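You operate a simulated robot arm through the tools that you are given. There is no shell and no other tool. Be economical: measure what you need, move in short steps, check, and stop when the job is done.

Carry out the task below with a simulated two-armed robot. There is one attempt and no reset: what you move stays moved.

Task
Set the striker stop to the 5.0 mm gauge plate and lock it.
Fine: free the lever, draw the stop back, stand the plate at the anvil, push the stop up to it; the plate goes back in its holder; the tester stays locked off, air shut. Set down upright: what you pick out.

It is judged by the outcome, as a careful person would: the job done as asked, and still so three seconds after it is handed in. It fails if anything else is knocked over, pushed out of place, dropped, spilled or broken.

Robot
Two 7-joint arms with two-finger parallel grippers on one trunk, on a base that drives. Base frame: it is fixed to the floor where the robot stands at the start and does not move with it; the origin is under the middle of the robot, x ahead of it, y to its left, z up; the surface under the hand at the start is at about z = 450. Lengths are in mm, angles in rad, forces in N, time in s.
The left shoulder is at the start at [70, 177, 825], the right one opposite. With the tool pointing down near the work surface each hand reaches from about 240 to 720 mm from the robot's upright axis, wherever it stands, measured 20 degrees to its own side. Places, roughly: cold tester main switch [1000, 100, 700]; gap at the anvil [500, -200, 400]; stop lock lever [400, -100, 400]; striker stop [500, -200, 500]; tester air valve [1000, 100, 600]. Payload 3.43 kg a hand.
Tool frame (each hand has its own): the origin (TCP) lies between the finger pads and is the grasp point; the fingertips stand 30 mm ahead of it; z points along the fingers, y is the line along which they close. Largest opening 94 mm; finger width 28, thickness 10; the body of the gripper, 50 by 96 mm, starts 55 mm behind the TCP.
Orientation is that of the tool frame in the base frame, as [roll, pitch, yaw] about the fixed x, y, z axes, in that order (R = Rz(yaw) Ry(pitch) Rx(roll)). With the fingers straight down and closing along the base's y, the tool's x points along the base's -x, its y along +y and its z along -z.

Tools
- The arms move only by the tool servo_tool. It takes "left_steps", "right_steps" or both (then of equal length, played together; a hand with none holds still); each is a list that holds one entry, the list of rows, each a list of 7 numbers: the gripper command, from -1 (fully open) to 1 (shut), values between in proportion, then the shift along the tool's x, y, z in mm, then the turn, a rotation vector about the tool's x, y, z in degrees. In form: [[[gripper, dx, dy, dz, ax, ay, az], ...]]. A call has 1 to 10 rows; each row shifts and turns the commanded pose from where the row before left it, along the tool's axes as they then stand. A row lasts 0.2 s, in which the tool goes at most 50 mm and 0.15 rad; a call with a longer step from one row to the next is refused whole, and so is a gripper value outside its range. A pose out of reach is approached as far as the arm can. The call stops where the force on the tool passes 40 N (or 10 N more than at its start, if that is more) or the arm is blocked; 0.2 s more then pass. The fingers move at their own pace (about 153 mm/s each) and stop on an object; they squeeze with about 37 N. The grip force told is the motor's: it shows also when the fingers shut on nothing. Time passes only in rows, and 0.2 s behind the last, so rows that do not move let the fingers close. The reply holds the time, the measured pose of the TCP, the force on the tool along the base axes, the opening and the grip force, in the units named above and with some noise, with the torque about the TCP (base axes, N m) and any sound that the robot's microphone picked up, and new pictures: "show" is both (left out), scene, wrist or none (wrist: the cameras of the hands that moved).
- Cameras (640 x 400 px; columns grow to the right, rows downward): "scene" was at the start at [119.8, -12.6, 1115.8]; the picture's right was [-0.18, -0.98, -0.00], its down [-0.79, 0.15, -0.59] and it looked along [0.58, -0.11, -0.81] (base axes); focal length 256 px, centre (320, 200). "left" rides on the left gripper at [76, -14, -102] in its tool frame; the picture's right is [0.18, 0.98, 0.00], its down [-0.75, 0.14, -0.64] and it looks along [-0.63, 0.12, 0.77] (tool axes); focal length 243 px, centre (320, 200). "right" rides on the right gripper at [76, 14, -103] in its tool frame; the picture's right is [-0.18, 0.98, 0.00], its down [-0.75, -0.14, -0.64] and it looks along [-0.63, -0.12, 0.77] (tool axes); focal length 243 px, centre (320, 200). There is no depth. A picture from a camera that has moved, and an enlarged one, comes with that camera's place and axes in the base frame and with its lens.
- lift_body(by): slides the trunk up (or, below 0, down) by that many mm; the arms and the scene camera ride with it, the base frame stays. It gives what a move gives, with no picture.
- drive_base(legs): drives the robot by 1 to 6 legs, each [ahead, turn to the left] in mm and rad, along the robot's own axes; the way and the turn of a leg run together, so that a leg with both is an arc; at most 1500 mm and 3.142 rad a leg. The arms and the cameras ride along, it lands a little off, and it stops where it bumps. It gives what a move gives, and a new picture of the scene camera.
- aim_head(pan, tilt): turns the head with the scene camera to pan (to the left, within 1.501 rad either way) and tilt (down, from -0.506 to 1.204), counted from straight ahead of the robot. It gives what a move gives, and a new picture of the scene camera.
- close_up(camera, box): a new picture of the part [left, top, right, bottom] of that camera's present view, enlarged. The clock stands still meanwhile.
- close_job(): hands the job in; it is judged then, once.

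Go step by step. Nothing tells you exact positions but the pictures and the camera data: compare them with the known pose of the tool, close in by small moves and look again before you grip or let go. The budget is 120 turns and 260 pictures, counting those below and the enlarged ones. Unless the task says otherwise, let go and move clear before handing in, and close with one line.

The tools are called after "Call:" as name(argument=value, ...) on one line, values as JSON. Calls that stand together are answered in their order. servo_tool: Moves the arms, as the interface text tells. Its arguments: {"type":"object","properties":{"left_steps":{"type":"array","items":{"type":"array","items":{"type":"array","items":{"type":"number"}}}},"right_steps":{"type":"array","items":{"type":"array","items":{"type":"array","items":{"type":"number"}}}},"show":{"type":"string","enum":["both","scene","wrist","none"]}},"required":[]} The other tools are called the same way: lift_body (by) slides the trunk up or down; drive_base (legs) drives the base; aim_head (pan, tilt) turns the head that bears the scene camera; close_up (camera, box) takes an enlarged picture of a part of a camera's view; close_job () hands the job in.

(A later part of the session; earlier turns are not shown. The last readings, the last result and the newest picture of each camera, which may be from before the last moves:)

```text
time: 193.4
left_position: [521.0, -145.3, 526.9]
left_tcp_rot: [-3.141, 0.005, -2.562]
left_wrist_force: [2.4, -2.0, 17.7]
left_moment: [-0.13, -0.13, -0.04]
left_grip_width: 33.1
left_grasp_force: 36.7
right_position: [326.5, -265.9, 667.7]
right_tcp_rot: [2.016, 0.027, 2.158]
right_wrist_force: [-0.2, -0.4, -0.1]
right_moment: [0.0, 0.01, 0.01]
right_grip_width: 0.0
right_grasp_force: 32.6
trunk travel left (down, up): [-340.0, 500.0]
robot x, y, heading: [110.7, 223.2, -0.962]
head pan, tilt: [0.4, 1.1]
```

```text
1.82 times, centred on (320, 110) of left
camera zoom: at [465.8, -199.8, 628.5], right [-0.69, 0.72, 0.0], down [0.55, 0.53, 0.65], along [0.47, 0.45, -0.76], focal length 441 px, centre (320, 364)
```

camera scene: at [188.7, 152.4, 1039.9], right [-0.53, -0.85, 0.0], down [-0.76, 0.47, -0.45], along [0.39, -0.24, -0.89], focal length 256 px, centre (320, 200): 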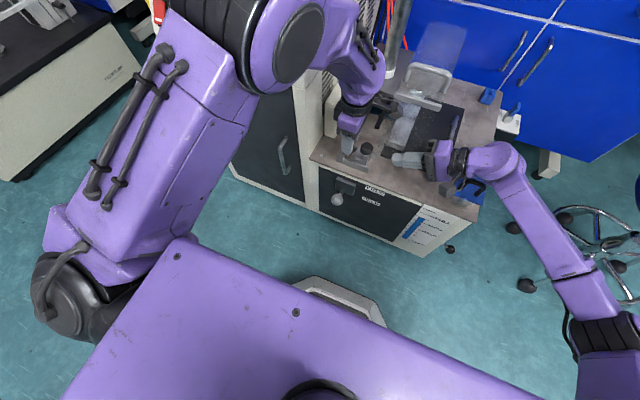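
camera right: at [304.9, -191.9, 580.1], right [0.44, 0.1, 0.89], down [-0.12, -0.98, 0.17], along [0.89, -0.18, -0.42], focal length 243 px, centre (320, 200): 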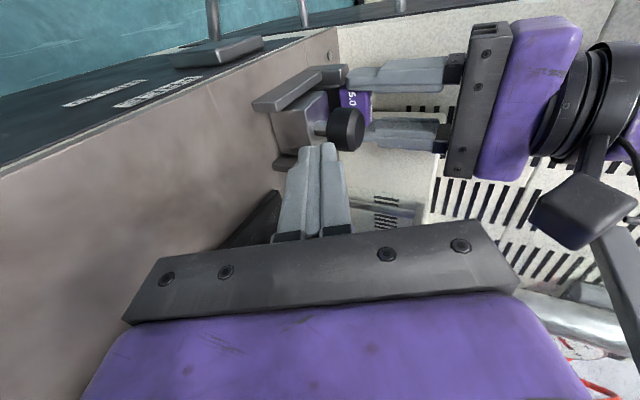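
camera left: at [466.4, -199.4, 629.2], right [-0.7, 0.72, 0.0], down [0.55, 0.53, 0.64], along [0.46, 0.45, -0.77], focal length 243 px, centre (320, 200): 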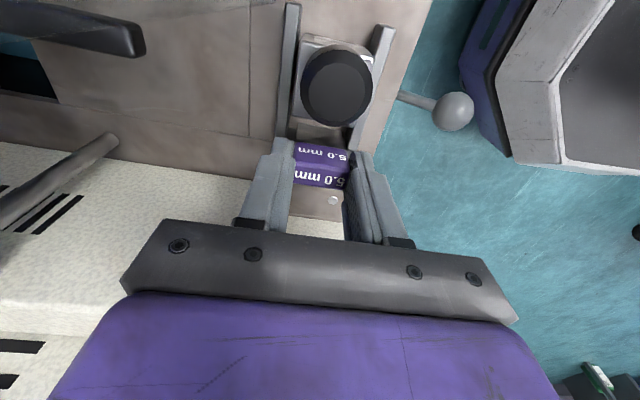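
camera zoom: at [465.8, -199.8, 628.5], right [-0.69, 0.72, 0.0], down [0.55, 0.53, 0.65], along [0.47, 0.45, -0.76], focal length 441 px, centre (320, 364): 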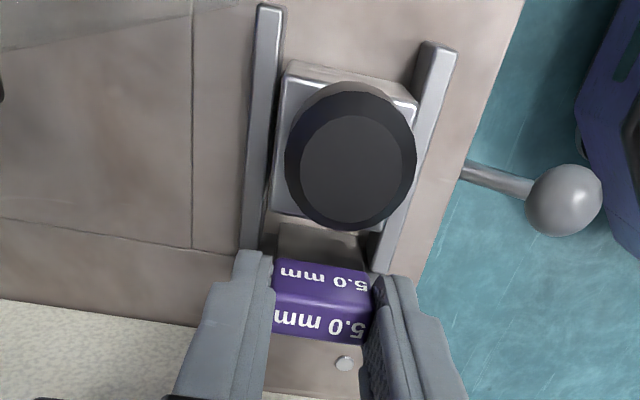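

The pot and everything else look unchanged. Relieve the downward press, open the left fingers slightly and lift straight off the cap.

Call:
servo_tool(left_steps=[[[1, 0, 0, -0.8, 0, 0, 0], [0.2, 0, 0, 0, 0, 0, 0], [0.1, 0, 0, 0, 0, 0, 0], [0.1, 0, 0, 0, 0, 0, 0], [0.1, 0, 0, -8, 0, 0, 0], [0.1, 0, 0, -15, 0, 0, 0], [0.1, 0, 0, -25, 0, 0, 0], [0.1, 0, 0, -25, 0, 0, 0], [0.1, 0, 0, 0, 0, 0, 0]]])

Call:
close_up(camera="left", box=[220, 0, 420, 200])

Call:
close_up(camera="scene", box=[330, 110, 400, 180])

```text
time: 195.4
left_position: [520.7, -145.5, 598.6]
left_tcp_rot: [3.137, 0.005, -2.563]
left_wrist_force: [0.7, 0.7, -0.2]
left_moment: [0.01, 0.0, 0.01]
left_grip_width: 42.2
left_grasp_force: 0.0
right_position: [326.6, -267.8, 667.9]
right_tcp_rot: [2.019, 0.027, 2.157]
right_wrist_force: [-1.6, -0.2, -0.3]
right_moment: [0.0, -0.01, 0.05]
right_grip_width: 0.2
right_grasp_force: 32.9
trunk travel left (down, up): [-340.0, 500.0]
robot x, y, heading: [112.6, 227.4, -0.96]
head pan, tilt: [0.4, 1.1]
camera scene: at [189.2, 152.0, 1039.8], right [-0.53, -0.85, 0.0], down [-0.76, 0.47, -0.45], along [0.38, -0.24, -0.89], focal length 256 px, centre (320, 200)
camera left: at [465.6, -201.0, 700.6], right [-0.69, 0.72, 0.0], down [0.55, 0.53, 0.65], along [0.46, 0.45, -0.76], focal length 243 px, centre (320, 200)
```

scene: 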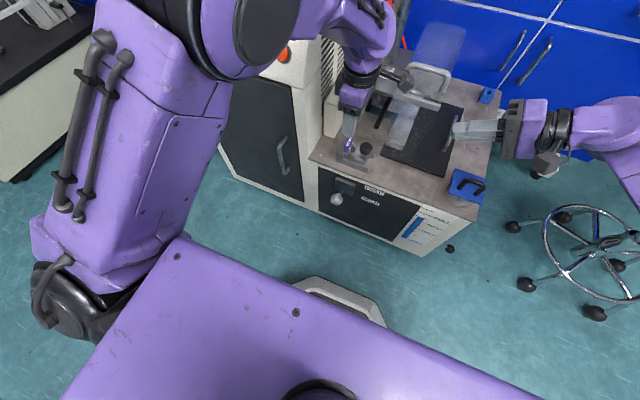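
left: 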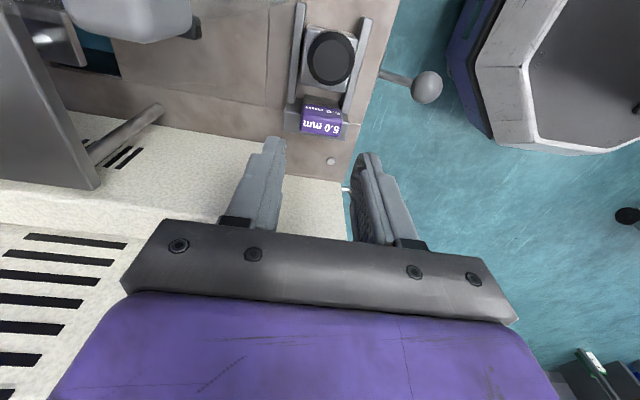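

```text
2.00 times, centred on (320, 100) of left
camera zoom: at [465.6, -201.0, 700.6], right [-0.69, 0.72, 0.0], down [0.55, 0.53, 0.65], along [0.46, 0.45, -0.76], focal length 485 px, centre (320, 400)
```

zoom: 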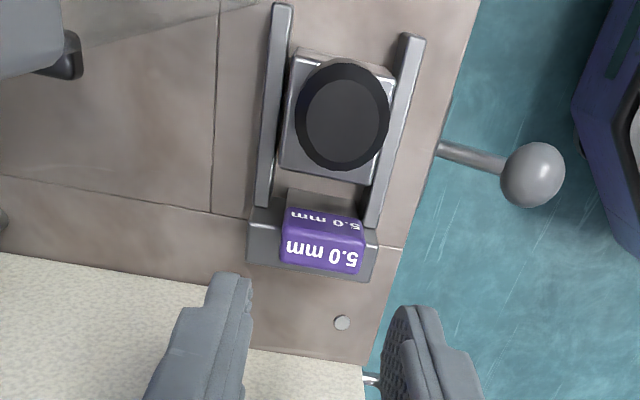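

```text
5.71 times, centred on (365, 145) of scene
camera zoom: at [189.2, 152.0, 1039.8], right [-0.53, -0.85, 0.0], down [-0.76, 0.47, -0.45], along [0.38, -0.24, -0.89], focal length 1462 px, centre (63, 514)
```

zoom: 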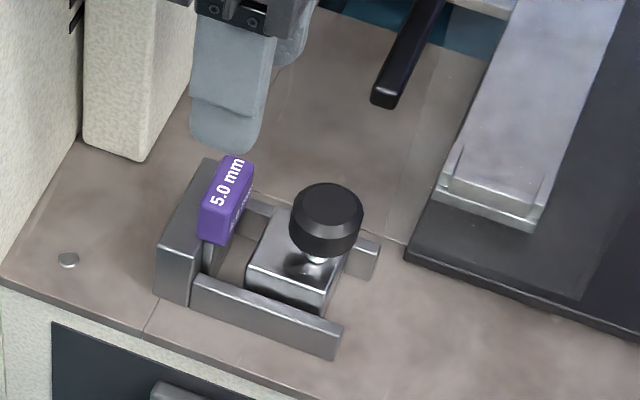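

The plate stands squarely at the anvil. Now turn the left hand to neutral (away from the guard) and return to the knob.

Call:
servo_tool(left_steps=[[[0, 0, 0, -40, 0, 0, 0], [0, 0, 0, -40, 0, 0, 0], [0, 0, 40, 0, 0, 0, 0], [0, 0, 40, 0, 0, 0, 8.07], [0, 0, 0, 0, 0, 0, 8.07], [0, 0, 0, 0, 0, 0, 8.07], [0, 0, 0, 0, 0, 0, 8.07], [0, 0, 0, 0, 0, 0, 8.07], [0, 0, 0, 0, 0, 0, 8.07], [0, 0, 0, 0, 0, 0, 8.07]]], show="none")

Call:
servo_tool(left_steps=[[[-0.3, 0, 0, 0, 0, 0, 8.07], [-0.3, 0, 0, 0, 0, 0, 8.07], [-0.3, 0, 0, 0, 0, 0, 8.07], [-0.3, 0, 0, 0, 0, 0, 8.07], [-0.3, 0, 0, 0, 0, 0, 0]]])

```text
time: 197.6
left_position: [476.4, -80.6, 680.1]
left_tcp_rot: [3.137, -0.003, 2.733]
left_wrist_force: [-0.5, 0.4, -1.0]
left_moment: [-0.02, 0.0, 0.01]
left_grip_width: 46.8
left_grasp_force: 0.1
right_position: [327.3, -267.0, 667.6]
right_tcp_rot: [2.018, 0.027, 2.158]
right_wrist_force: [0.0, 0.3, -0.4]
right_moment: [0.0, -0.02, 0.02]
right_grip_width: 0.1
right_grasp_force: 32.6
trunk travel left (down, up): [-340.0, 500.0]
robot x, y, heading: [109.3, 222.1, -0.961]
head pan, tilt: [0.4, 1.1]
```

```text
time: 198.8
left_position: [477.9, -81.1, 679.6]
left_tcp_rot: [3.135, -0.003, 2.168]
left_wrist_force: [-0.7, -0.2, 0.8]
left_moment: [0.05, -0.03, 0.0]
left_grip_width: 61.2
left_grasp_force: 0.2
right_position: [327.5, -267.2, 666.3]
right_tcp_rot: [2.017, 0.026, 2.157]
right_wrist_force: [-0.3, 0.4, -0.5]
right_moment: [-0.04, 0.02, 0.02]
right_grip_width: 0.0
right_grasp_force: 33.0
trunk travel left (down, up): [-340.0, 500.0]
robot x, y, heading: [108.1, 226.9, -0.964]
head pan, tilt: [0.4, 1.1]
camera scene: at [189.2, 152.1, 1039.8], right [-0.53, -0.85, 0.0], down [-0.76, 0.47, -0.45], along [0.38, -0.24, -0.89], focal length 256 px, centre (320, 200)
camera left: at [423.4, -26.1, 781.9], right [0.71, 0.71, 0.01], down [0.54, -0.55, 0.64], along [0.45, -0.45, -0.77], focal length 243 px, centre (320, 200)
```

scene: 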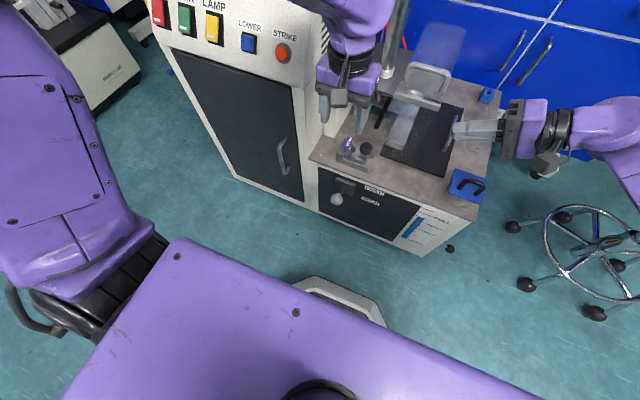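
left: 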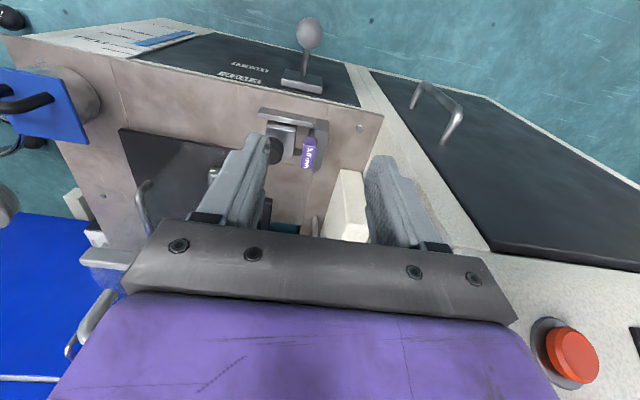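

Call:
servo_tool(left_steps=[[[1, -24.7, -25.9, 0, 0, 0, 0], [1, -24.7, -25.9, 0, 0, 0, 0], [1, -24.7, -25.9, 0, 0, 0, 0], [1, 0, 0, 40, 0, 0, 0], [1, 0, 0, 40, 0, 0, 0], [1, 0, 0, 25, 0, 0, 0], [1, 0, 0, 0, 0, 0, 0]]])

Call:
close_up(camera="left", box=[240, 60, 440, 220])

Call:
close_up(camera="scene", box=[320, 100, 420, 190])

```text
time: 200.1
left_position: [458.8, -188.4, 606.1]
left_tcp_rot: [-3.137, 0.026, 2.176]
left_wrist_force: [-5.3, 6.9, 23.1]
left_moment: [-1.06, -0.77, -0.07]
left_grip_width: 0.0
left_grasp_force: 32.8
right_position: [326.5, -264.9, 668.7]
right_tcp_rot: [2.017, 0.031, 2.157]
right_wrist_force: [-0.3, 0.0, -0.2]
right_moment: [0.0, 0.02, 0.01]
right_grip_width: 0.1
right_grasp_force: 33.5
trunk travel left (down, up): [-340.0, 500.0]
robot x, y, heading: [109.2, 224.5, -0.966]
head pan, tilt: [0.4, 1.1]
stopped in row 6 (left hand): the force on the tool passed its limit at 56 N (the readings are from after the stop); the commanded pose is now the measured one
camera scene: at [186.9, 155.0, 1040.7], right [-0.53, -0.85, 0.0], down [-0.75, 0.47, -0.46], along [0.39, -0.24, -0.89], focal length 256 px, centre (320, 200)
camera left: at [401.9, -132.5, 705.6], right [0.7, 0.71, -0.01], down [0.54, -0.52, 0.66], along [0.46, -0.47, -0.75], focal length 243 px, centre (320, 200)
```

scene: 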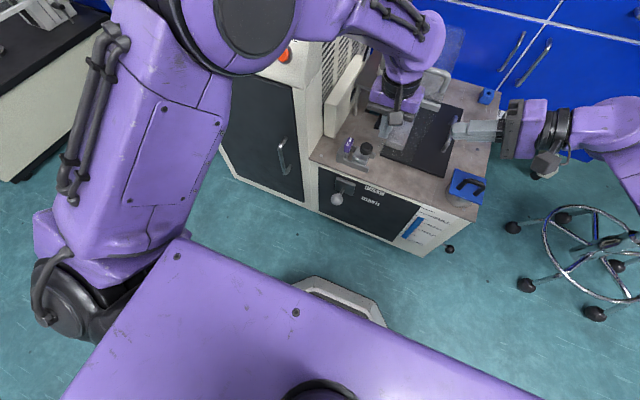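
left: 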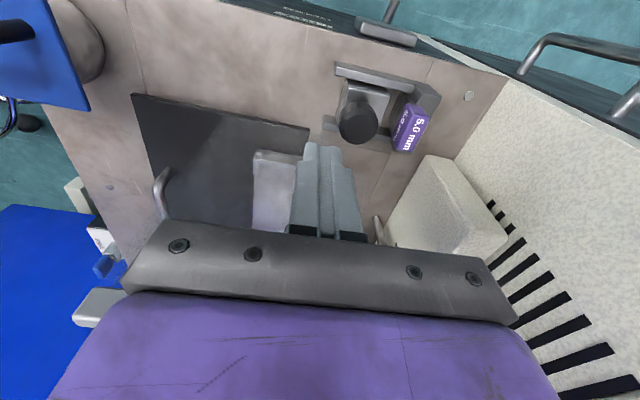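

```text
2.50 times, centred on (340, 140) of left
camera zoom: at [401.9, -132.5, 705.6], right [0.7, 0.71, -0.01], down [0.54, -0.52, 0.66], along [0.46, -0.47, -0.75], focal length 606 px, centre (270, 350)
```

zoom: 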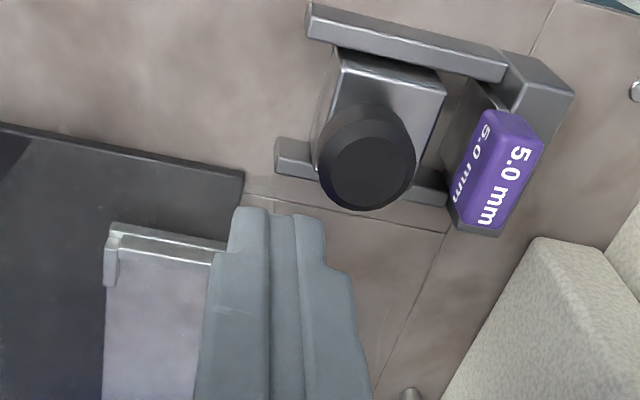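

```text
4.44 times, centred on (370, 145) of scene
camera zoom: at [186.9, 155.0, 1040.7], right [-0.53, -0.85, 0.0], down [-0.75, 0.47, -0.46], along [0.39, -0.24, -0.89], focal length 1137 px, centre (98, 444)
```

zoom: 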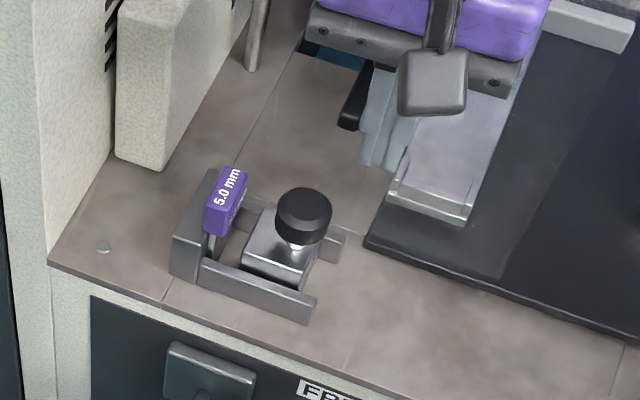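

The gripper body touched the guard bar on the way down. Raise, move toward me 12 mm with a 12° lean, then descend again.

Call:
servo_tool(left_steps=[[[1, 4, 0, -20, 0, 0, 0], [1, 9, 0, 0, 0, -6, 0], [1, 0, 0, 0, 0, -6, 0], [1, 6, 0, 28, 0, 0, 0], [1, 6, 0, 28, 0, 0, 0], [1, 5, 0, 24, 0, 0, 0], [1, 0, 0, 0, 0, 0, 0]]])

Call:
close_up(camera="left", box=[240, 60, 440, 220])

Call:
close_up(camera="scene", box=[320, 100, 420, 190])

```text
time: 201.7
left_position: [458.7, -183.2, 548.7]
left_tcp_rot: [-3.1, 0.231, 2.211]
left_wrist_force: [-1.0, -0.3, 0.5]
left_moment: [0.03, 0.01, -0.01]
left_grip_width: 0.0
left_grasp_force: 33.4
right_position: [327.3, -267.4, 667.0]
right_tcp_rot: [2.018, 0.025, 2.158]
right_wrist_force: [-0.1, 0.2, 0.0]
right_moment: [0.02, 0.02, 0.0]
right_grip_width: 0.2
right_grasp_force: 33.1
trunk travel left (down, up): [-340.0, 500.0]
robot x, y, heading: [104.8, 221.5, -0.957]
head pan, tilt: [0.4, 1.1]
camera scene: at [189.2, 152.2, 1039.8], right [-0.53, -0.85, 0.0], down [-0.76, 0.47, -0.45], along [0.38, -0.24, -0.89], focal length 256 px, centre (320, 200)
camera left: at [392.9, -110.5, 630.8], right [0.69, 0.72, -0.08], down [0.49, -0.37, 0.79], along [0.54, -0.58, -0.61], focal length 243 px, centre (320, 200)
```

scene: 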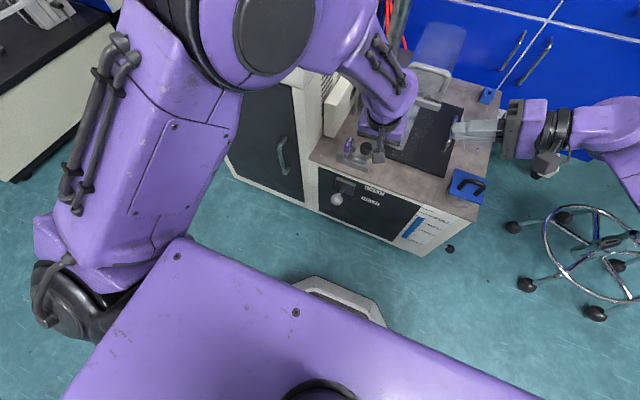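
left: 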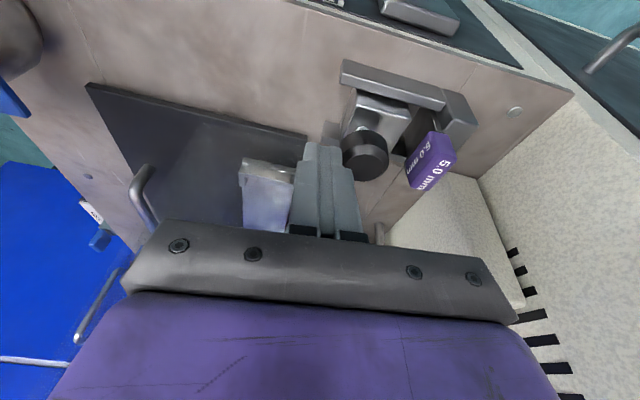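

```text
2.50 times, centred on (340, 140) of left
camera zoom: at [392.9, -110.5, 630.8], right [0.69, 0.72, -0.08], down [0.49, -0.37, 0.79], along [0.54, -0.58, -0.61], focal length 606 px, centre (270, 350)
```

zoom: 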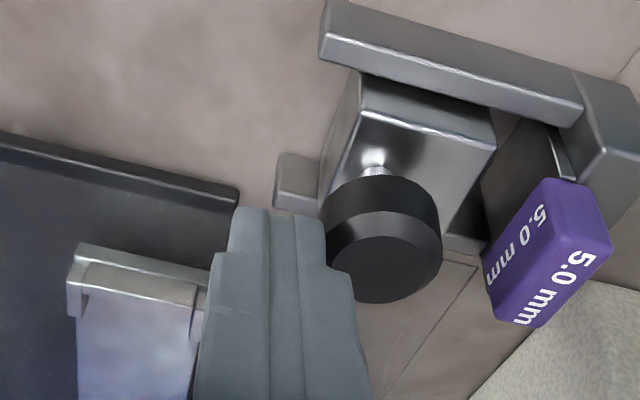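

```text
4.44 times, centred on (370, 145) of scene
camera zoom: at [189.2, 152.2, 1039.8], right [-0.53, -0.85, 0.0], down [-0.76, 0.47, -0.45], along [0.38, -0.24, -0.89], focal length 1137 px, centre (98, 444)
```

zoom: 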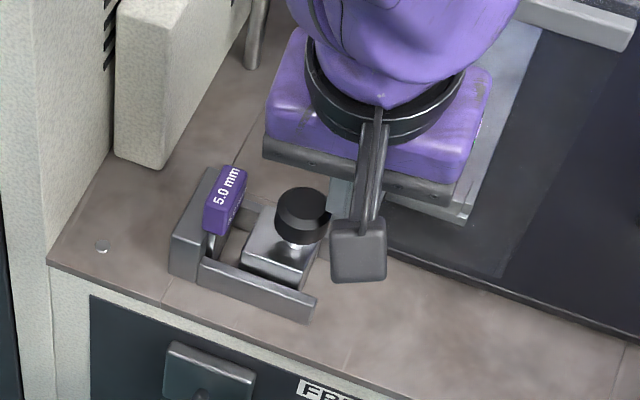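

Fingertips are beside the knob. Lower 5 mm and push toward the anvil in small steps.

Call:
servo_tool(left_steps=[[[1, 1, 0, 5, 0, 0, 0], [1, 0, 3, 0, 0, 0, 0], [1, 0, 3, 0, 0, 0, 0], [1, 0, 3, 0, 0, 0, 0], [1, 0, 0, 0, 0, 0, 0]]], show="none")

Call:
close_up(camera="left", box=[240, 60, 440, 220])

Call:
close_up(camera="scene", box=[330, 120, 400, 180])

```text
time: 202.9
left_position: [465.0, -174.7, 537.2]
left_tcp_rot: [-3.112, 0.225, 2.204]
left_wrist_force: [-1.0, -1.8, 2.1]
left_moment: [-0.06, -0.04, -0.03]
left_grip_width: 0.0
left_grasp_force: 33.2
right_position: [325.6, -266.8, 666.4]
right_tcp_rot: [2.018, 0.028, 2.158]
right_wrist_force: [-0.4, -0.3, 0.3]
right_moment: [0.01, -0.01, -0.01]
right_grip_width: 0.1
right_grasp_force: 33.0
trunk travel left (down, up): [-340.0, 500.0]
robot x, y, heading: [110.0, 227.4, -0.956]
head pan, tilt: [0.4, 1.1]
```

```text
2.50 times, centred on (340, 140) of left
camera zoom: at [398.3, -104.2, 620.8], right [0.69, 0.72, -0.07], down [0.48, -0.38, 0.79], along [0.54, -0.58, -0.61], focal length 606 px, centre (270, 350)
```

zoom: 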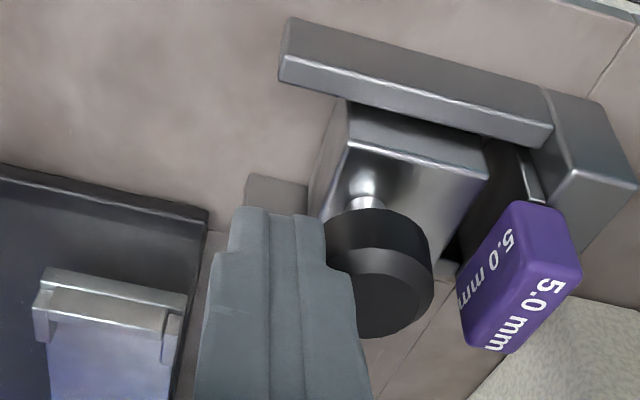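

```text
6.67 times, centred on (365, 150) of scene
camera zoom: at [188.9, 152.1, 1039.9], right [-0.53, -0.85, 0.0], down [-0.76, 0.47, -0.45], along [0.39, -0.24, -0.89], focal length 1706 px, centre (20, 533)
```

zoom: 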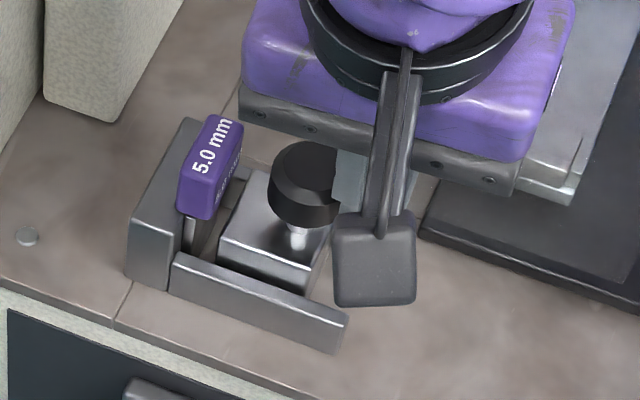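

Call:
servo_tool(left_steps=[[[1, 0, 2, 0, 0, 0, 0], [1, 0, 2, 0, 0, 0, 0], [1, 0, 2, 0, 0, 0, 0], [1, 0, 0, 0, 0, 0, 0]]], show="none")

Call:
close_up(camera="left", box=[240, 60, 440, 220])

```text
time: 203.9
left_position: [468.2, -170.6, 535.4]
left_tcp_rot: [-3.121, 0.223, 2.195]
left_wrist_force: [0.2, -1.4, 0.3]
left_moment: [0.01, 0.03, -0.02]
left_grip_width: 0.0
left_grasp_force: 32.9
right_position: [326.9, -266.7, 667.6]
right_tcp_rot: [2.018, 0.027, 2.157]
right_wrist_force: [0.3, -0.2, 0.9]
right_moment: [0.01, -0.01, 0.01]
right_grip_width: 0.0
right_grasp_force: 33.0
trunk travel left (down, up): [-340.0, 500.0]
robot x, y, heading: [109.6, 224.0, -0.964]
head pan, tilt: [0.4, 1.1]
```

```text
2.50 times, centred on (340, 140) of left
camera zoom: at [402.3, -99.7, 618.2], right [0.69, 0.72, -0.06], down [0.47, -0.39, 0.79], along [0.54, -0.58, -0.61], focal length 606 px, centre (270, 350)
```

zoom: 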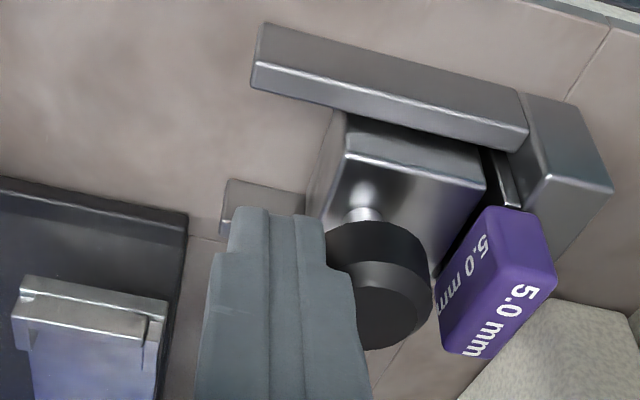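

Call:
servo_tool(left_steps=[[[1, 0, 1.5, 0, 0, 0, 0], [1, 0, 1.5, 0, 0, 0, 0], [1, 0, 1, 0, 0, 0, 0], [1, 0, 0, 0, 0, 0, 0]]], show="none")

Call:
close_up(camera="left", box=[240, 60, 440, 220])

```text
time: 204.9
left_position: [471.1, -169.8, 535.9]
left_tcp_rot: [-3.124, 0.223, 2.191]
left_wrist_force: [-2.5, -0.1, -0.3]
left_moment: [-0.03, 0.0, -0.02]
left_grip_width: 0.3
left_grasp_force: 33.2
right_position: [327.4, -267.1, 667.1]
right_tcp_rot: [2.018, 0.026, 2.158]
right_wrist_force: [0.3, -0.3, -1.0]
right_moment: [0.01, 0.06, -0.01]
right_grip_width: 0.2
right_grasp_force: 32.8
trunk travel left (down, up): [-340.0, 500.0]
robot x, y, heading: [110.4, 224.1, -0.958]
head pan, tilt: [0.4, 1.1]
```

```text
2.50 times, centred on (340, 140) of left
camera zoom: at [404.3, -97.8, 618.4], right [0.7, 0.71, -0.06], down [0.47, -0.39, 0.79], along [0.54, -0.58, -0.61], focal length 606 px, centre (270, 350)
```

zoom: 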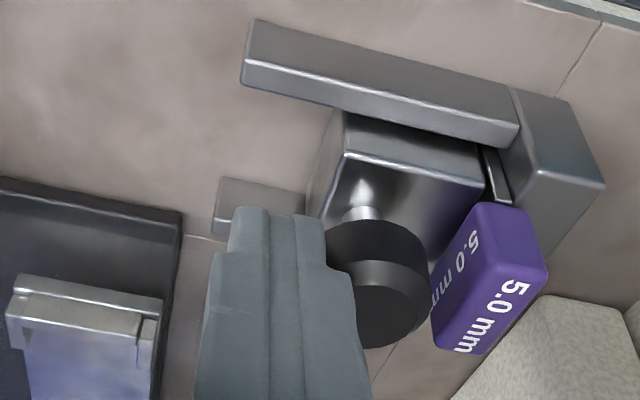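

Call:
servo_tool(left_steps=[[[1, 0, 1, 0, 0, 0, 0], [1, 0, 1, 0, 0, 0, 0], [1, 0, 1, 0, 0, 0, 0], [1, 0, 0, 0, 0, 0, 0]]], show="none")

Call:
servo_tool(left_steps=[[[1, 0, 0.8, 0, 0, 0, 0], [1, 0, 0.8, 0, 0, 0, 0], [1, 0, 0, 0, 0, 0, 0]]], show="none")

Call:
close_up(camera="left", box=[240, 60, 440, 220])

```text
time: 205.9
left_position: [471.3, -169.9, 535.1]
left_tcp_rot: [-3.126, 0.227, 2.186]
left_wrist_force: [-1.8, -1.7, 0.1]
left_moment: [-0.05, 0.04, 0.01]
left_grip_width: 0.0
left_grasp_force: 32.8
right_position: [327.2, -267.6, 668.2]
right_tcp_rot: [2.016, 0.025, 2.158]
right_wrist_force: [-0.5, 0.4, 0.4]
right_moment: [0.0, 0.03, -0.01]
right_grip_width: 0.0
right_grasp_force: 33.0
trunk travel left (down, up): [-340.0, 500.0]
robot x, y, heading: [109.3, 226.7, -0.961]
head pan, tilt: [0.4, 1.1]
```

```text
time: 206.7
left_position: [472.7, -169.1, 535.3]
left_tcp_rot: [-3.128, 0.226, 2.186]
left_wrist_force: [-9.5, -9.9, 3.8]
left_moment: [-0.2, 0.13, -0.13]
left_grip_width: 0.0
left_grasp_force: 33.0
right_position: [326.4, -267.6, 667.6]
right_tcp_rot: [2.016, 0.026, 2.157]
right_wrist_force: [-0.9, -0.2, 0.4]
right_moment: [0.01, -0.03, 0.01]
right_grip_width: 0.0
right_grasp_force: 32.8
trunk travel left (down, up): [-340.0, 500.0]
robot x, y, heading: [109.6, 227.8, -0.961]
head pan, tilt: [0.4, 1.1]
```

```text
2.50 times, centred on (340, 140) of left
camera zoom: at [405.8, -96.4, 618.1], right [0.7, 0.71, -0.05], down [0.46, -0.4, 0.79], along [0.54, -0.58, -0.61], focal length 606 px, centre (270, 350)
```

zoom: 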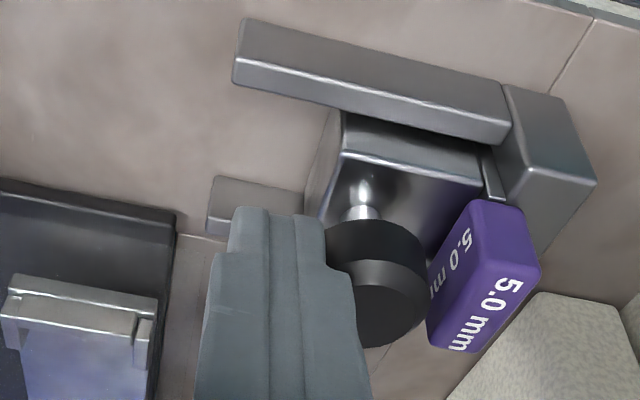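

Contact is felt (force rising). Press a little more to seat it.

Call:
servo_tool(left_steps=[[[1, 0, 0.8, 0, 0, 0, 0], [1, 0, 0.8, 0, 0, 0, 0], [1, 0, 0, 0, 0, 0, 0], [1, 0, 0, 0, 0, 0, 0]]], show="none")

Call:
close_up(camera="left", box=[300, 80, 420, 180])

Call:
close_up(camera="scene", box=[330, 125, 380, 175])

```text
time: 207.7
left_position: [472.7, -168.0, 535.2]
left_tcp_rot: [-3.133, 0.227, 2.183]
left_wrist_force: [-23.3, -24.1, 7.4]
left_moment: [-0.47, 0.34, -0.38]
left_grip_width: 0.0
left_grasp_force: 32.2
right_position: [325.8, -268.0, 667.5]
right_tcp_rot: [2.014, 0.026, 2.157]
right_wrist_force: [0.1, 1.2, 0.5]
right_moment: [0.04, 0.01, 0.0]
right_grip_width: 0.0
right_grasp_force: 32.7
trunk travel left (down, up): [-340.0, 500.0]
robot x, y, heading: [108.8, 226.9, -0.961]
head pan, tilt: [0.4, 1.1]
```

```text
4.00 times, centred on (360, 130) of left
camera zoom: at [405.8, -95.9, 617.6], right [0.7, 0.71, -0.05], down [0.46, -0.4, 0.79], along [0.54, -0.58, -0.6], focal length 970 px, centre (160, 480)
```

zoom: 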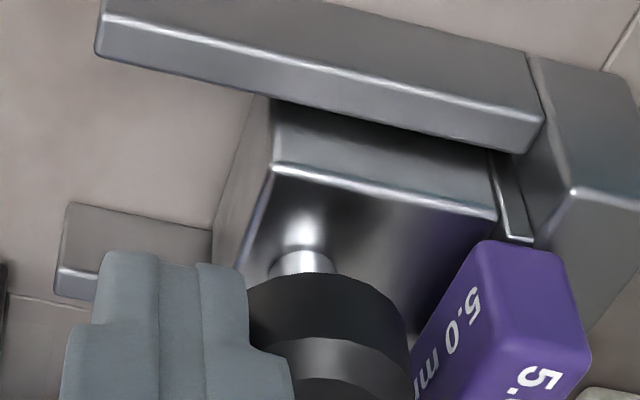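

```text
8.00 times, centred on (355, 150) of scene
camera zoom: at [186.5, 150.4, 1040.0], right [-0.53, -0.85, 0.0], down [-0.75, 0.47, -0.46], along [0.39, -0.24, -0.89], focal length 2046 px, centre (40, 600)
```

zoom: 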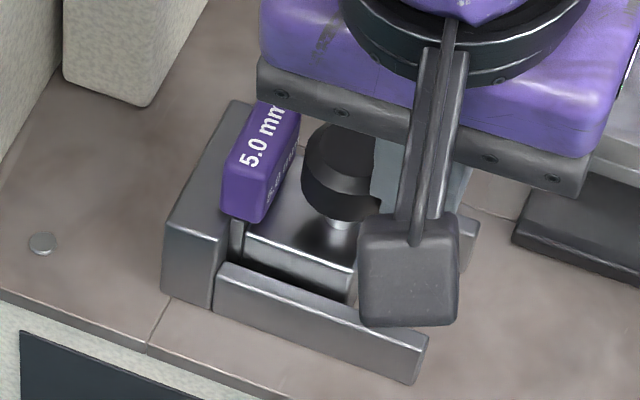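

The plate is firmly sandwiched between stop and anvil (~33 N). I ease off the knob and bring the left hand back above the lever ball.

Call:
servo_tool(left_steps=[[[1, 0, -4, 0, 0, 0, 0], [1, 0, -5, 0, 0, 0, 0], [1, -6, 0, -28, 0, 0, 0], [1, -6, 0, -28, 0, 0, 0], [1, -5, 0, -28, 0, 6, 0], [-0.6, 20, 0, 0, 0, 3, 0], [-0.6, 35, 14.6, 0, 0, 0, 0], [-0.6, 35, 14.6, 0, 0, 0, 0], [-0.6, 25, 14.6, 0, 0, 0, 0], [-0.6, 0, 0, 0, 0, 0, 0]]], show="none")

```text
time: 209.9
left_position: [433.3, -49.7, 610.7]
left_tcp_rot: [-3.141, 0.07, 2.175]
left_wrist_force: [-0.2, 0.6, 0.6]
left_moment: [0.02, 0.01, -0.02]
left_grip_width: 75.4
left_grasp_force: 0.1
right_position: [326.7, -268.9, 667.0]
right_tcp_rot: [2.018, 0.026, 2.156]
right_wrist_force: [-1.0, -0.2, -0.5]
right_moment: [0.0, -0.01, 0.03]
right_grip_width: 0.1
right_grasp_force: 33.1
trunk travel left (down, up): [-340.0, 500.0]
robot x, y, heading: [111.7, 227.1, -0.957]
head pan, tilt: [0.4, 1.1]
```

Call:
servo_tool(left_steps=[[[-0.6, -8.3, 0.4, 0, 0, 0, 0], [-0.6, 2.8, 0, 40, 0, 0, 0], [-0.6, 2.8, 0, 40, 0, 0, 0], [-0.6, 2.8, 0, 40, 0, 0, 0], [-0.6, 2.8, 0, 40, 0, 0, 0], [-0.6, 0, 0, 0, 0, 0, 0]]], show="wrist")

```text
time: 211.3
left_position: [439.7, -57.8, 450.7]
left_tcp_rot: [-3.14, 0.07, 2.174]
left_wrist_force: [0.2, 0.3, 0.5]
left_moment: [-0.01, 0.0, -0.02]
left_grip_width: 75.1
left_grasp_force: 0.1
right_position: [327.8, -267.2, 667.4]
right_tcp_rot: [2.016, 0.026, 2.158]
right_wrist_force: [-1.5, 0.7, 0.3]
right_moment: [0.03, 0.04, 0.01]
right_grip_width: 0.1
right_grasp_force: 33.2
trunk travel left (down, up): [-340.0, 500.0]
robot x, y, heading: [110.4, 226.5, -0.96]
head pan, tilt: [0.4, 1.1]
camera left: at [381.8, 3.6, 546.5], right [0.7, 0.71, -0.01], down [0.52, -0.5, 0.69], along [0.48, -0.5, -0.72], focal length 243 px, centre (320, 200)
```

left: 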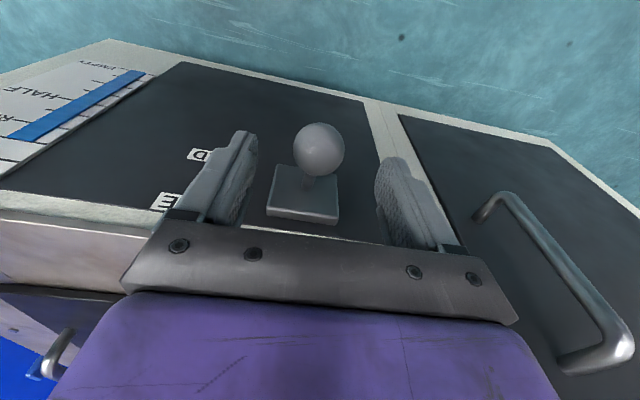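

Call:
servo_tool(left_steps=[[[-0.6, 1.4, 0, 20, 0, 0, 0], [-0.6, 1.4, 0, 20, 0, 0, 0], [-0.2, 0, 0, 0, 0, 0, 0], [0.2, 0, 0, 0, 0, 0, 0], [0.6, 0, 0, 0, 0, 0, 0], [0.6, 0, 0, 0, 0, 0, 0]]], show="none")

```text
time: 212.7
left_position: [439.2, -57.7, 409.2]
left_tcp_rot: [-3.139, 0.069, 2.175]
left_wrist_force: [-6.7, -4.5, -2.5]
left_moment: [-0.05, 0.09, 0.0]
left_grip_width: 33.1
left_grasp_force: 45.0
right_position: [326.1, -266.6, 667.0]
right_tcp_rot: [2.016, 0.027, 2.158]
right_wrist_force: [-0.6, -0.2, -0.5]
right_moment: [0.0, -0.03, -0.01]
right_grip_width: 0.0
right_grasp_force: 32.9
trunk travel left (down, up): [-340.0, 500.0]
robot x, y, heading: [109.1, 224.2, -0.959]
head pan, tilt: [0.4, 1.1]
```

Ball gripped. Swing the lever down (HELD) along its arc.

Call:
servo_tool(left_steps=[[[0.6, 1.7, 0, 5, 0, -2.5, 0], [0.6, 1.7, 0, 5, 0, -2.5, 0], [0.6, 1.5, 0, 5, 0, -2.5, 0], [0.6, 1.2, 0, 5, 0, -2.5, 0], [0.6, 1, 0, 5, 0, -2.5, 0], [0.6, 0, 0, 0, 0, 0, 0]]], show="none")

```text
time: 214.1
left_position: [437.1, -55.4, 386.7]
left_tcp_rot: [-3.127, 0.288, 2.191]
left_wrist_force: [-15.0, 5.8, 21.3]
left_moment: [-0.96, -0.57, 0.04]
left_grip_width: 33.0
left_grasp_force: 45.3
right_position: [325.3, -266.4, 669.2]
right_tcp_rot: [2.015, 0.029, 2.157]
right_wrist_force: [-0.2, 0.1, 0.2]
right_moment: [0.02, 0.02, 0.01]
right_grip_width: 0.0
right_grasp_force: 32.7
trunk travel left (down, up): [-340.0, 500.0]
robot x, y, heading: [108.2, 224.1, -0.962]
head pan, tilt: [0.4, 1.1]
```

Call:
servo_tool(left_steps=[[[0.6, 1.2, 0, 5, 0, -3, 0], [0.6, 0.8, 0, 5, 0, -3, 0], [0.6, 0.5, 0, 5, 0, -3, 0], [0.6, 0, 0, 5, 0, -3, 0], [0.6, 0, 0, 5, 0, -3, 0], [0.6, 0, 0, 5, 0, -2, 0], [0.6, 0, 0, 0, 0, 0, 0]]], show="none")

```text
time: 215.7
left_position: [442.4, -60.8, 356.3]
left_tcp_rot: [-3.141, 0.583, 2.173]
left_wrist_force: [-17.6, 8.1, 7.8]
left_moment: [-0.73, -0.82, -0.18]
left_grip_width: 32.9
left_grasp_force: 45.2
right_position: [325.9, -267.1, 668.0]
right_tcp_rot: [2.017, 0.027, 2.158]
right_wrist_force: [-0.2, 0.4, -1.5]
right_moment: [-0.03, -0.01, 0.0]
right_grip_width: 0.0
right_grasp_force: 33.0
trunk travel left (down, up): [-340.0, 500.0]
robot x, y, heading: [108.8, 225.6, -0.962]
head pan, tilt: [0.4, 1.1]
```

Call:
servo_tool(left_steps=[[[0.6, 1.4, 0, 2.5, 0, 0, 0], [0.6, 1.4, 0, 2.5, 0, 0, 0], [0.6, 1.4, 0, 2.5, 0, 0, 0], [0.6, 0, 0, 0, 0, 0, 0]]], show="none")

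```text
time: 216.6
left_position: [443.3, -63.2, 351.8]
left_tcp_rot: [-3.137, 0.593, 2.178]
left_wrist_force: [-9.1, 9.9, 33.1]
left_moment: [-0.05, 0.09, -0.15]
left_grip_width: 33.1
left_grasp_force: 44.9
right_position: [325.6, -265.4, 669.9]
right_tcp_rot: [2.014, 0.03, 2.16]
right_wrist_force: [-0.3, -0.1, -0.7]
right_moment: [-0.01, 0.0, -0.02]
right_grip_width: 0.0
right_grasp_force: 33.1
trunk travel left (down, up): [-340.0, 500.0]
robot x, y, heading: [106.0, 221.5, -0.96]
head pan, tilt: [0.4, 1.1]
stopped in row 4 (left hand): the force on the tool passed its limit at 41 N (the readings are from after the stop); the commanded pose is now the measured one
```

The lever is at its lower stop (HELD). Release the ball and withdraw, then level the left hand.

Call:
servo_tool(left_steps=[[[0, 0, 0, 0, 0, 0, 0], [-0.6, 0, 0, 0, 0, 0, 0], [-0.6, 0, 0, -30, 0, 0, 0], [-0.6, 0, 0, -40, 0, 0, 0], [-0.6, 0, 0, -40, 0, 0, 0], [-0.6, 0, 0, -30, 0, 8.4, 0], [-0.2, -10, 0, -40, 0, 8.4, 0], [0, -20, 0, -40, 0, 8.4, 0], [0, -10, 10, -40, 0, 8.4, 0], [0, 0, 0, 0, 0, 0, 0]]], show="none")

```text
time: 218.8
left_position: [410.4, 2.6, 591.2]
left_tcp_rot: [-3.139, 0.001, 2.176]
left_wrist_force: [-0.5, 0.2, 0.2]
left_moment: [-0.03, 0.02, 0.03]
left_grip_width: 47.2
left_grasp_force: 0.1
right_position: [327.1, -267.7, 666.3]
right_tcp_rot: [2.02, 0.027, 2.157]
right_wrist_force: [-0.1, -0.4, 1.2]
right_moment: [-0.03, -0.02, 0.01]
right_grip_width: 0.2
right_grasp_force: 33.5
trunk travel left (down, up): [-340.0, 500.0]
robot x, y, heading: [110.3, 232.5, -0.962]
head pan, tilt: [0.4, 1.1]
```

Call:
servo_tool(left_steps=[[[0, 0, 0, -45, 0, 0, -8.08], [0, 0, 0, -45, 0, 0, -8.08], [0, 0, 0, 0, 0, 0, -8.08], [0, 0, 0, 0, 0, 0, -8.08], [0, 0, 0, 0, 0, 0, -8.08], [0, 0, 0, 0, 0, 0, -8.08], [0, 0, 0, 0, 0, 0, -8.08], [0, 0, 0, 0, 0, 0, -8.08], [0, 0, 0, 0, 0, 0, -8.08], [0, 0, 0, 0, 0, 0, -8.08]]], show="none")

Call:
servo_tool(left_steps=[[[0, 0, 0, 0, 0, 0, -8.08], [0, -3, -45, 0, 0, 0, 0], [0, -3, -45, 0, 0, 0, 0], [0, -2, -45, 0, 0, 0, 0], [0, -2, -40, 0, 0, 0, 0], [0, 0, 0, 0, 0, 0, 0]]], show="none")

```text
time: 221.0
left_position: [409.2, 5.0, 681.5]
left_tcp_rot: [-3.14, 0.001, -2.695]
left_wrist_force: [0.2, 0.5, 0.0]
left_moment: [0.0, -0.01, -0.02]
left_grip_width: 47.0
left_grasp_force: 0.1
right_position: [327.4, -267.7, 667.2]
right_tcp_rot: [2.018, 0.027, 2.157]
right_wrist_force: [0.0, 0.2, 0.2]
right_moment: [0.0, -0.02, -0.02]
right_grip_width: 0.0
right_grasp_force: 33.0
trunk travel left (down, up): [-340.0, 500.0]
robot x, y, heading: [109.6, 226.4, -0.962]
head pan, tilt: [0.4, 1.1]
```

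```text
time: 222.4
left_position: [514.0, -137.8, 682.0]
left_tcp_rot: [-3.14, -0.001, -2.556]
left_wrist_force: [0.2, -0.4, 0.2]
left_moment: [-0.04, -0.02, -0.01]
left_grip_width: 47.0
left_grasp_force: 0.1
right_position: [326.2, -267.1, 668.0]
right_tcp_rot: [2.018, 0.026, 2.157]
right_wrist_force: [0.6, 0.0, -0.4]
right_moment: [-0.05, -0.01, 0.02]
right_grip_width: 0.0
right_grasp_force: 33.2
trunk travel left (down, up): [-340.0, 500.0]
robot x, y, heading: [108.2, 225.1, -0.957]
head pan, tilt: [0.4, 1.1]
```

Call:
servo_tool(left_steps=[[[0, -1.3, -10, 30, 0, 0, 0], [0, 0, 0, 40, 0, 0, 0], [0, 0, 0, 37, 0, 0, 0], [0, 0, 0, 0, 0, 0, 0]]], show="wrist")

```text
time: 223.4
left_position: [520.7, -146.4, 574.4]
left_tcp_rot: [-3.139, -0.001, -2.557]
left_wrist_force: [-0.2, -1.0, 0.1]
left_moment: [0.0, -0.01, -0.03]
left_grip_width: 47.4
left_grasp_force: 0.1
right_position: [327.0, -267.1, 667.6]
right_tcp_rot: [2.017, 0.027, 2.156]
right_wrist_force: [0.8, 0.4, 0.1]
right_moment: [0.02, -0.02, 0.01]
right_grip_width: 0.1
right_grasp_force: 32.5
trunk travel left (down, up): [-340.0, 500.0]
robot x, y, heading: [111.4, 226.2, -0.961]
head pan, tilt: [0.4, 1.1]
camera left: at [466.2, -199.5, 676.5], right [-0.7, 0.72, 0.0], down [0.55, 0.54, 0.64], along [0.46, 0.44, -0.77], focal length 243 px, centre (320, 200)
```

left: 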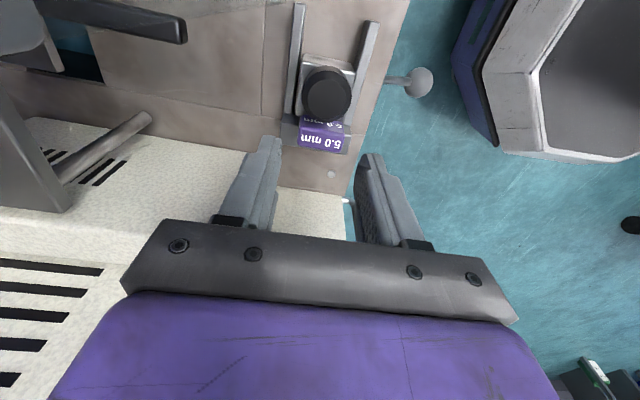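

Call:
servo_tool(left_steps=[[[0, -2, 0, 20, 0, 0, 0], [0, 0, 0, 20, 0, 0, 0], [0, 0, 0, 8, 0, 0, 0], [0.2, 0, 0, 0, 0, 0, 0], [1, 0, 0, 0, 0, 0, 0], [1, 0, 0, 0, 0, 0, 0], [1, 0, 0, 0, 0, 0, 0]]], show="wrist")

```text
time: 225.0
left_position: [522.9, -144.2, 526.8]
left_tcp_rot: [-3.141, -0.003, -2.556]
left_wrist_force: [-0.8, -0.1, -0.2]
left_moment: [-0.03, 0.06, -0.04]
left_grip_width: 33.2
left_grasp_force: 36.9
right_position: [326.5, -267.3, 668.0]
right_tcp_rot: [2.018, 0.027, 2.157]
right_wrist_force: [-0.3, 0.0, 0.0]
right_moment: [0.0, 0.0, -0.01]
right_grip_width: 0.0
right_grasp_force: 32.9
trunk travel left (down, up): [-340.0, 500.0]
robot x, y, heading: [106.6, 228.6, -0.959]
head pan, tilt: [0.4, 1.1]
camera left: at [468.2, -197.8, 628.7], right [-0.7, 0.72, 0.0], down [0.55, 0.54, 0.64], along [0.46, 0.45, -0.77], focal length 243 px, centre (320, 200)
```

left: 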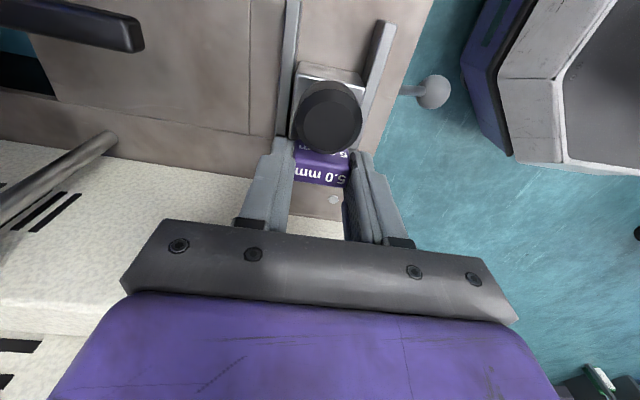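

Gripped (33 mm). Draw the plate straight up out of the set gap.

Call:
servo_tool(left_steps=[[[1, 0, 0, -3, 0, 0, 0], [1, 0, 0, -5, 0, 0, 0], [1, 0, 0, -10, 0, 0, 0], [1, 0, 0, -20, 0, 0, 0], [1, 0, 0, -30, 0, 0, 0], [1, 0, 0, -30, 0, 0, 0], [1, 0, 0, -30, 0, 0, 0], [1, 0, 0, 0, 0, 0, 0]]], show="wrist")

```text
time: 226.8
left_position: [522.7, -144.0, 655.5]
left_tcp_rot: [-3.141, -0.001, -2.556]
left_wrist_force: [-0.9, 0.0, 0.8]
left_moment: [0.0, 0.02, -0.01]
left_grip_width: 33.0
left_grasp_force: 37.1
right_position: [328.1, -266.9, 667.9]
right_tcp_rot: [2.018, 0.026, 2.157]
right_wrist_force: [-0.8, 0.2, -0.3]
right_moment: [0.02, 0.05, 0.0]
right_grip_width: 0.2
right_grasp_force: 33.3
trunk travel left (down, up): [-340.0, 500.0]
robot x, y, heading: [107.4, 227.1, -0.96]
head pan, tilt: [0.4, 1.1]
camera left: at [468.8, -197.7, 757.2], right [-0.7, 0.72, 0.0], down [0.55, 0.54, 0.64], along [0.46, 0.45, -0.77], focal length 243 px, centre (320, 200)
```

left: 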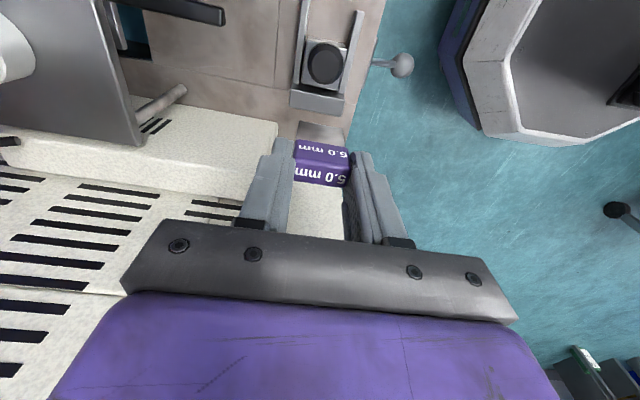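

Call:
close_up(camera="left", box=[270, 10, 430, 130])

```text
3.33 times, centred on (350, 70) of left
camera zoom: at [468.8, -197.7, 757.2], right [-0.7, 0.72, 0.0], down [0.55, 0.54, 0.64], along [0.46, 0.45, -0.77], focal length 809 px, centre (220, 633)
```

zoom: 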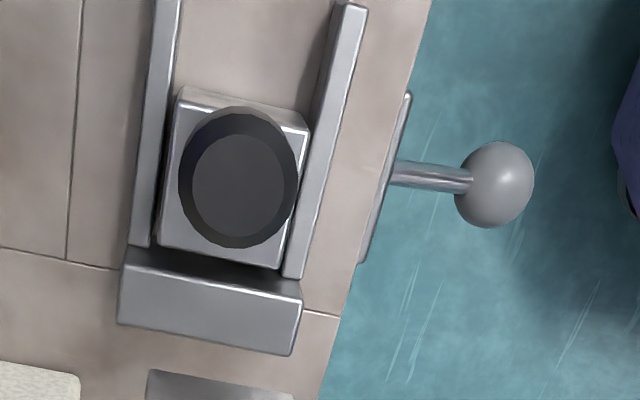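

The stop holds its set gap and the lever is down at HELD. Pull the plate back toward me, turn the hand to neutral, then raise the trunk.

Call:
servo_tool(left_steps=[[[1, 0, 40, -20, 0, 0, 0], [1, 0, 40, 0, 0, 0, 8.08], [1, 0, 30, 0, 0, 0, 8.08], [1, 0, 0, 0, 0, 0, 8.08], [1, 0, 0, 0, 0, 0, 8.08], [1, 0, 0, 0, 0, 0, 8.08], [1, 0, 0, 0, 0, 0, 8.08], [1, 0, 0, 0, 0, 0, 8.08], [1, 0, 0, 0, 0, 0, 8.08], [1, 0, 0, 0, 0, 0, 8.08]]], show="none")

Call:
lift_body(by=400)

Call:
lift_body(by=80)

```text
time: 229.0
left_position: [466.7, -49.7, 672.9]
left_tcp_rot: [-3.139, 0.0, 2.455]
left_wrist_force: [0.1, 0.1, -0.2]
left_moment: [-0.05, 0.02, 0.03]
left_grip_width: 33.2
left_grasp_force: 37.0
right_position: [326.8, -267.7, 667.2]
right_tcp_rot: [2.019, 0.026, 2.157]
right_wrist_force: [-0.3, -0.5, 0.0]
right_moment: [0.0, -0.02, -0.02]
right_grip_width: 0.1
right_grasp_force: 32.6
trunk travel left (down, up): [-340.0, 500.0]
robot x, y, heading: [111.3, 225.6, -0.958]
head pan, tilt: [0.4, 1.1]
```

```text
time: 232.8
left_position: [466.3, -49.7, 1073.8]
left_tcp_rot: [-3.138, 0.003, 2.457]
left_wrist_force: [-0.2, -0.8, -0.8]
left_moment: [0.02, 0.02, 0.0]
left_grip_width: 33.1
left_grasp_force: 37.5
right_position: [326.2, -268.2, 1066.1]
right_tcp_rot: [2.019, 0.027, 2.157]
right_wrist_force: [0.2, -0.3, -0.1]
right_moment: [0.01, -0.01, 0.03]
right_grip_width: 0.0
right_grasp_force: 33.1
trunk travel left (down, up): [-740.0, 100.0]
robot x, y, heading: [111.3, 223.3, -0.961]
head pan, tilt: [0.4, 1.1]
```

```text
time: 234.0
left_position: [466.5, -49.6, 1153.3]
left_tcp_rot: [-3.138, -0.001, 2.456]
left_wrist_force: [-0.3, -0.1, -0.8]
left_moment: [-0.01, -0.03, -0.01]
left_grip_width: 32.9
left_grasp_force: 36.8
right_position: [326.7, -267.9, 1146.0]
right_tcp_rot: [2.016, 0.025, 2.159]
right_wrist_force: [0.0, -0.5, -0.3]
right_moment: [-0.04, -0.01, 0.04]
right_grip_width: 0.0
right_grasp_force: 33.1
trunk travel left (down, up): [-820.0, 20.0]
robot x, y, heading: [109.6, 225.6, -0.954]
head pan, tilt: [0.4, 1.1]
```

Drive in short gentle legs: first the turn.

Call:
drive_base(legs=[[0, 0.39], [0, 0.39], [0, 0.39], [0, 0.39], [0, 0.39], [0, 0.385]])

```text
time: 241.4
left_position: [64.4, 674.6, 1154.4]
left_tcp_rot: [-3.14, 0.001, -1.497]
left_wrist_force: [0.3, -0.8, -0.5]
left_moment: [-0.01, 0.02, 0.02]
left_grip_width: 33.1
left_grasp_force: 36.4
right_position: [318.2, 723.0, 1146.5]
right_tcp_rot: [2.016, 0.026, -1.793]
right_wrist_force: [0.9, 0.5, 0.0]
right_moment: [0.01, -0.02, 0.0]
right_grip_width: 0.2
right_grasp_force: 33.0
trunk travel left (down, up): [-820.0, 20.0]
robot x, y, heading: [104.9, 224.7, 1.368]
head pan, tilt: [0.4, 1.1]
camera scene: at [105.7, 337.1, 1519.8], right [0.98, 0.2, 0.0], down [0.17, -0.87, -0.45], along [-0.09, 0.45, -0.89], focal length 256 px, centre (320, 200)
```

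scene: 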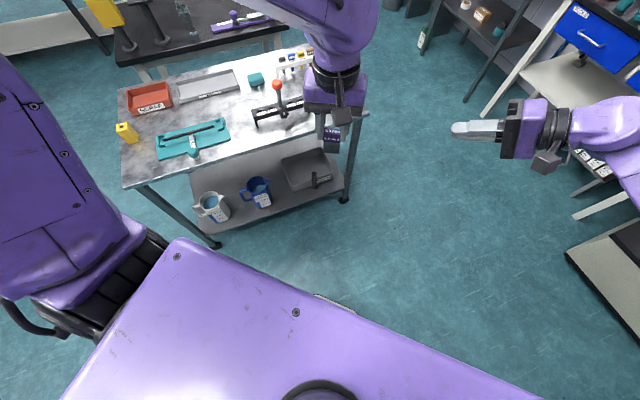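

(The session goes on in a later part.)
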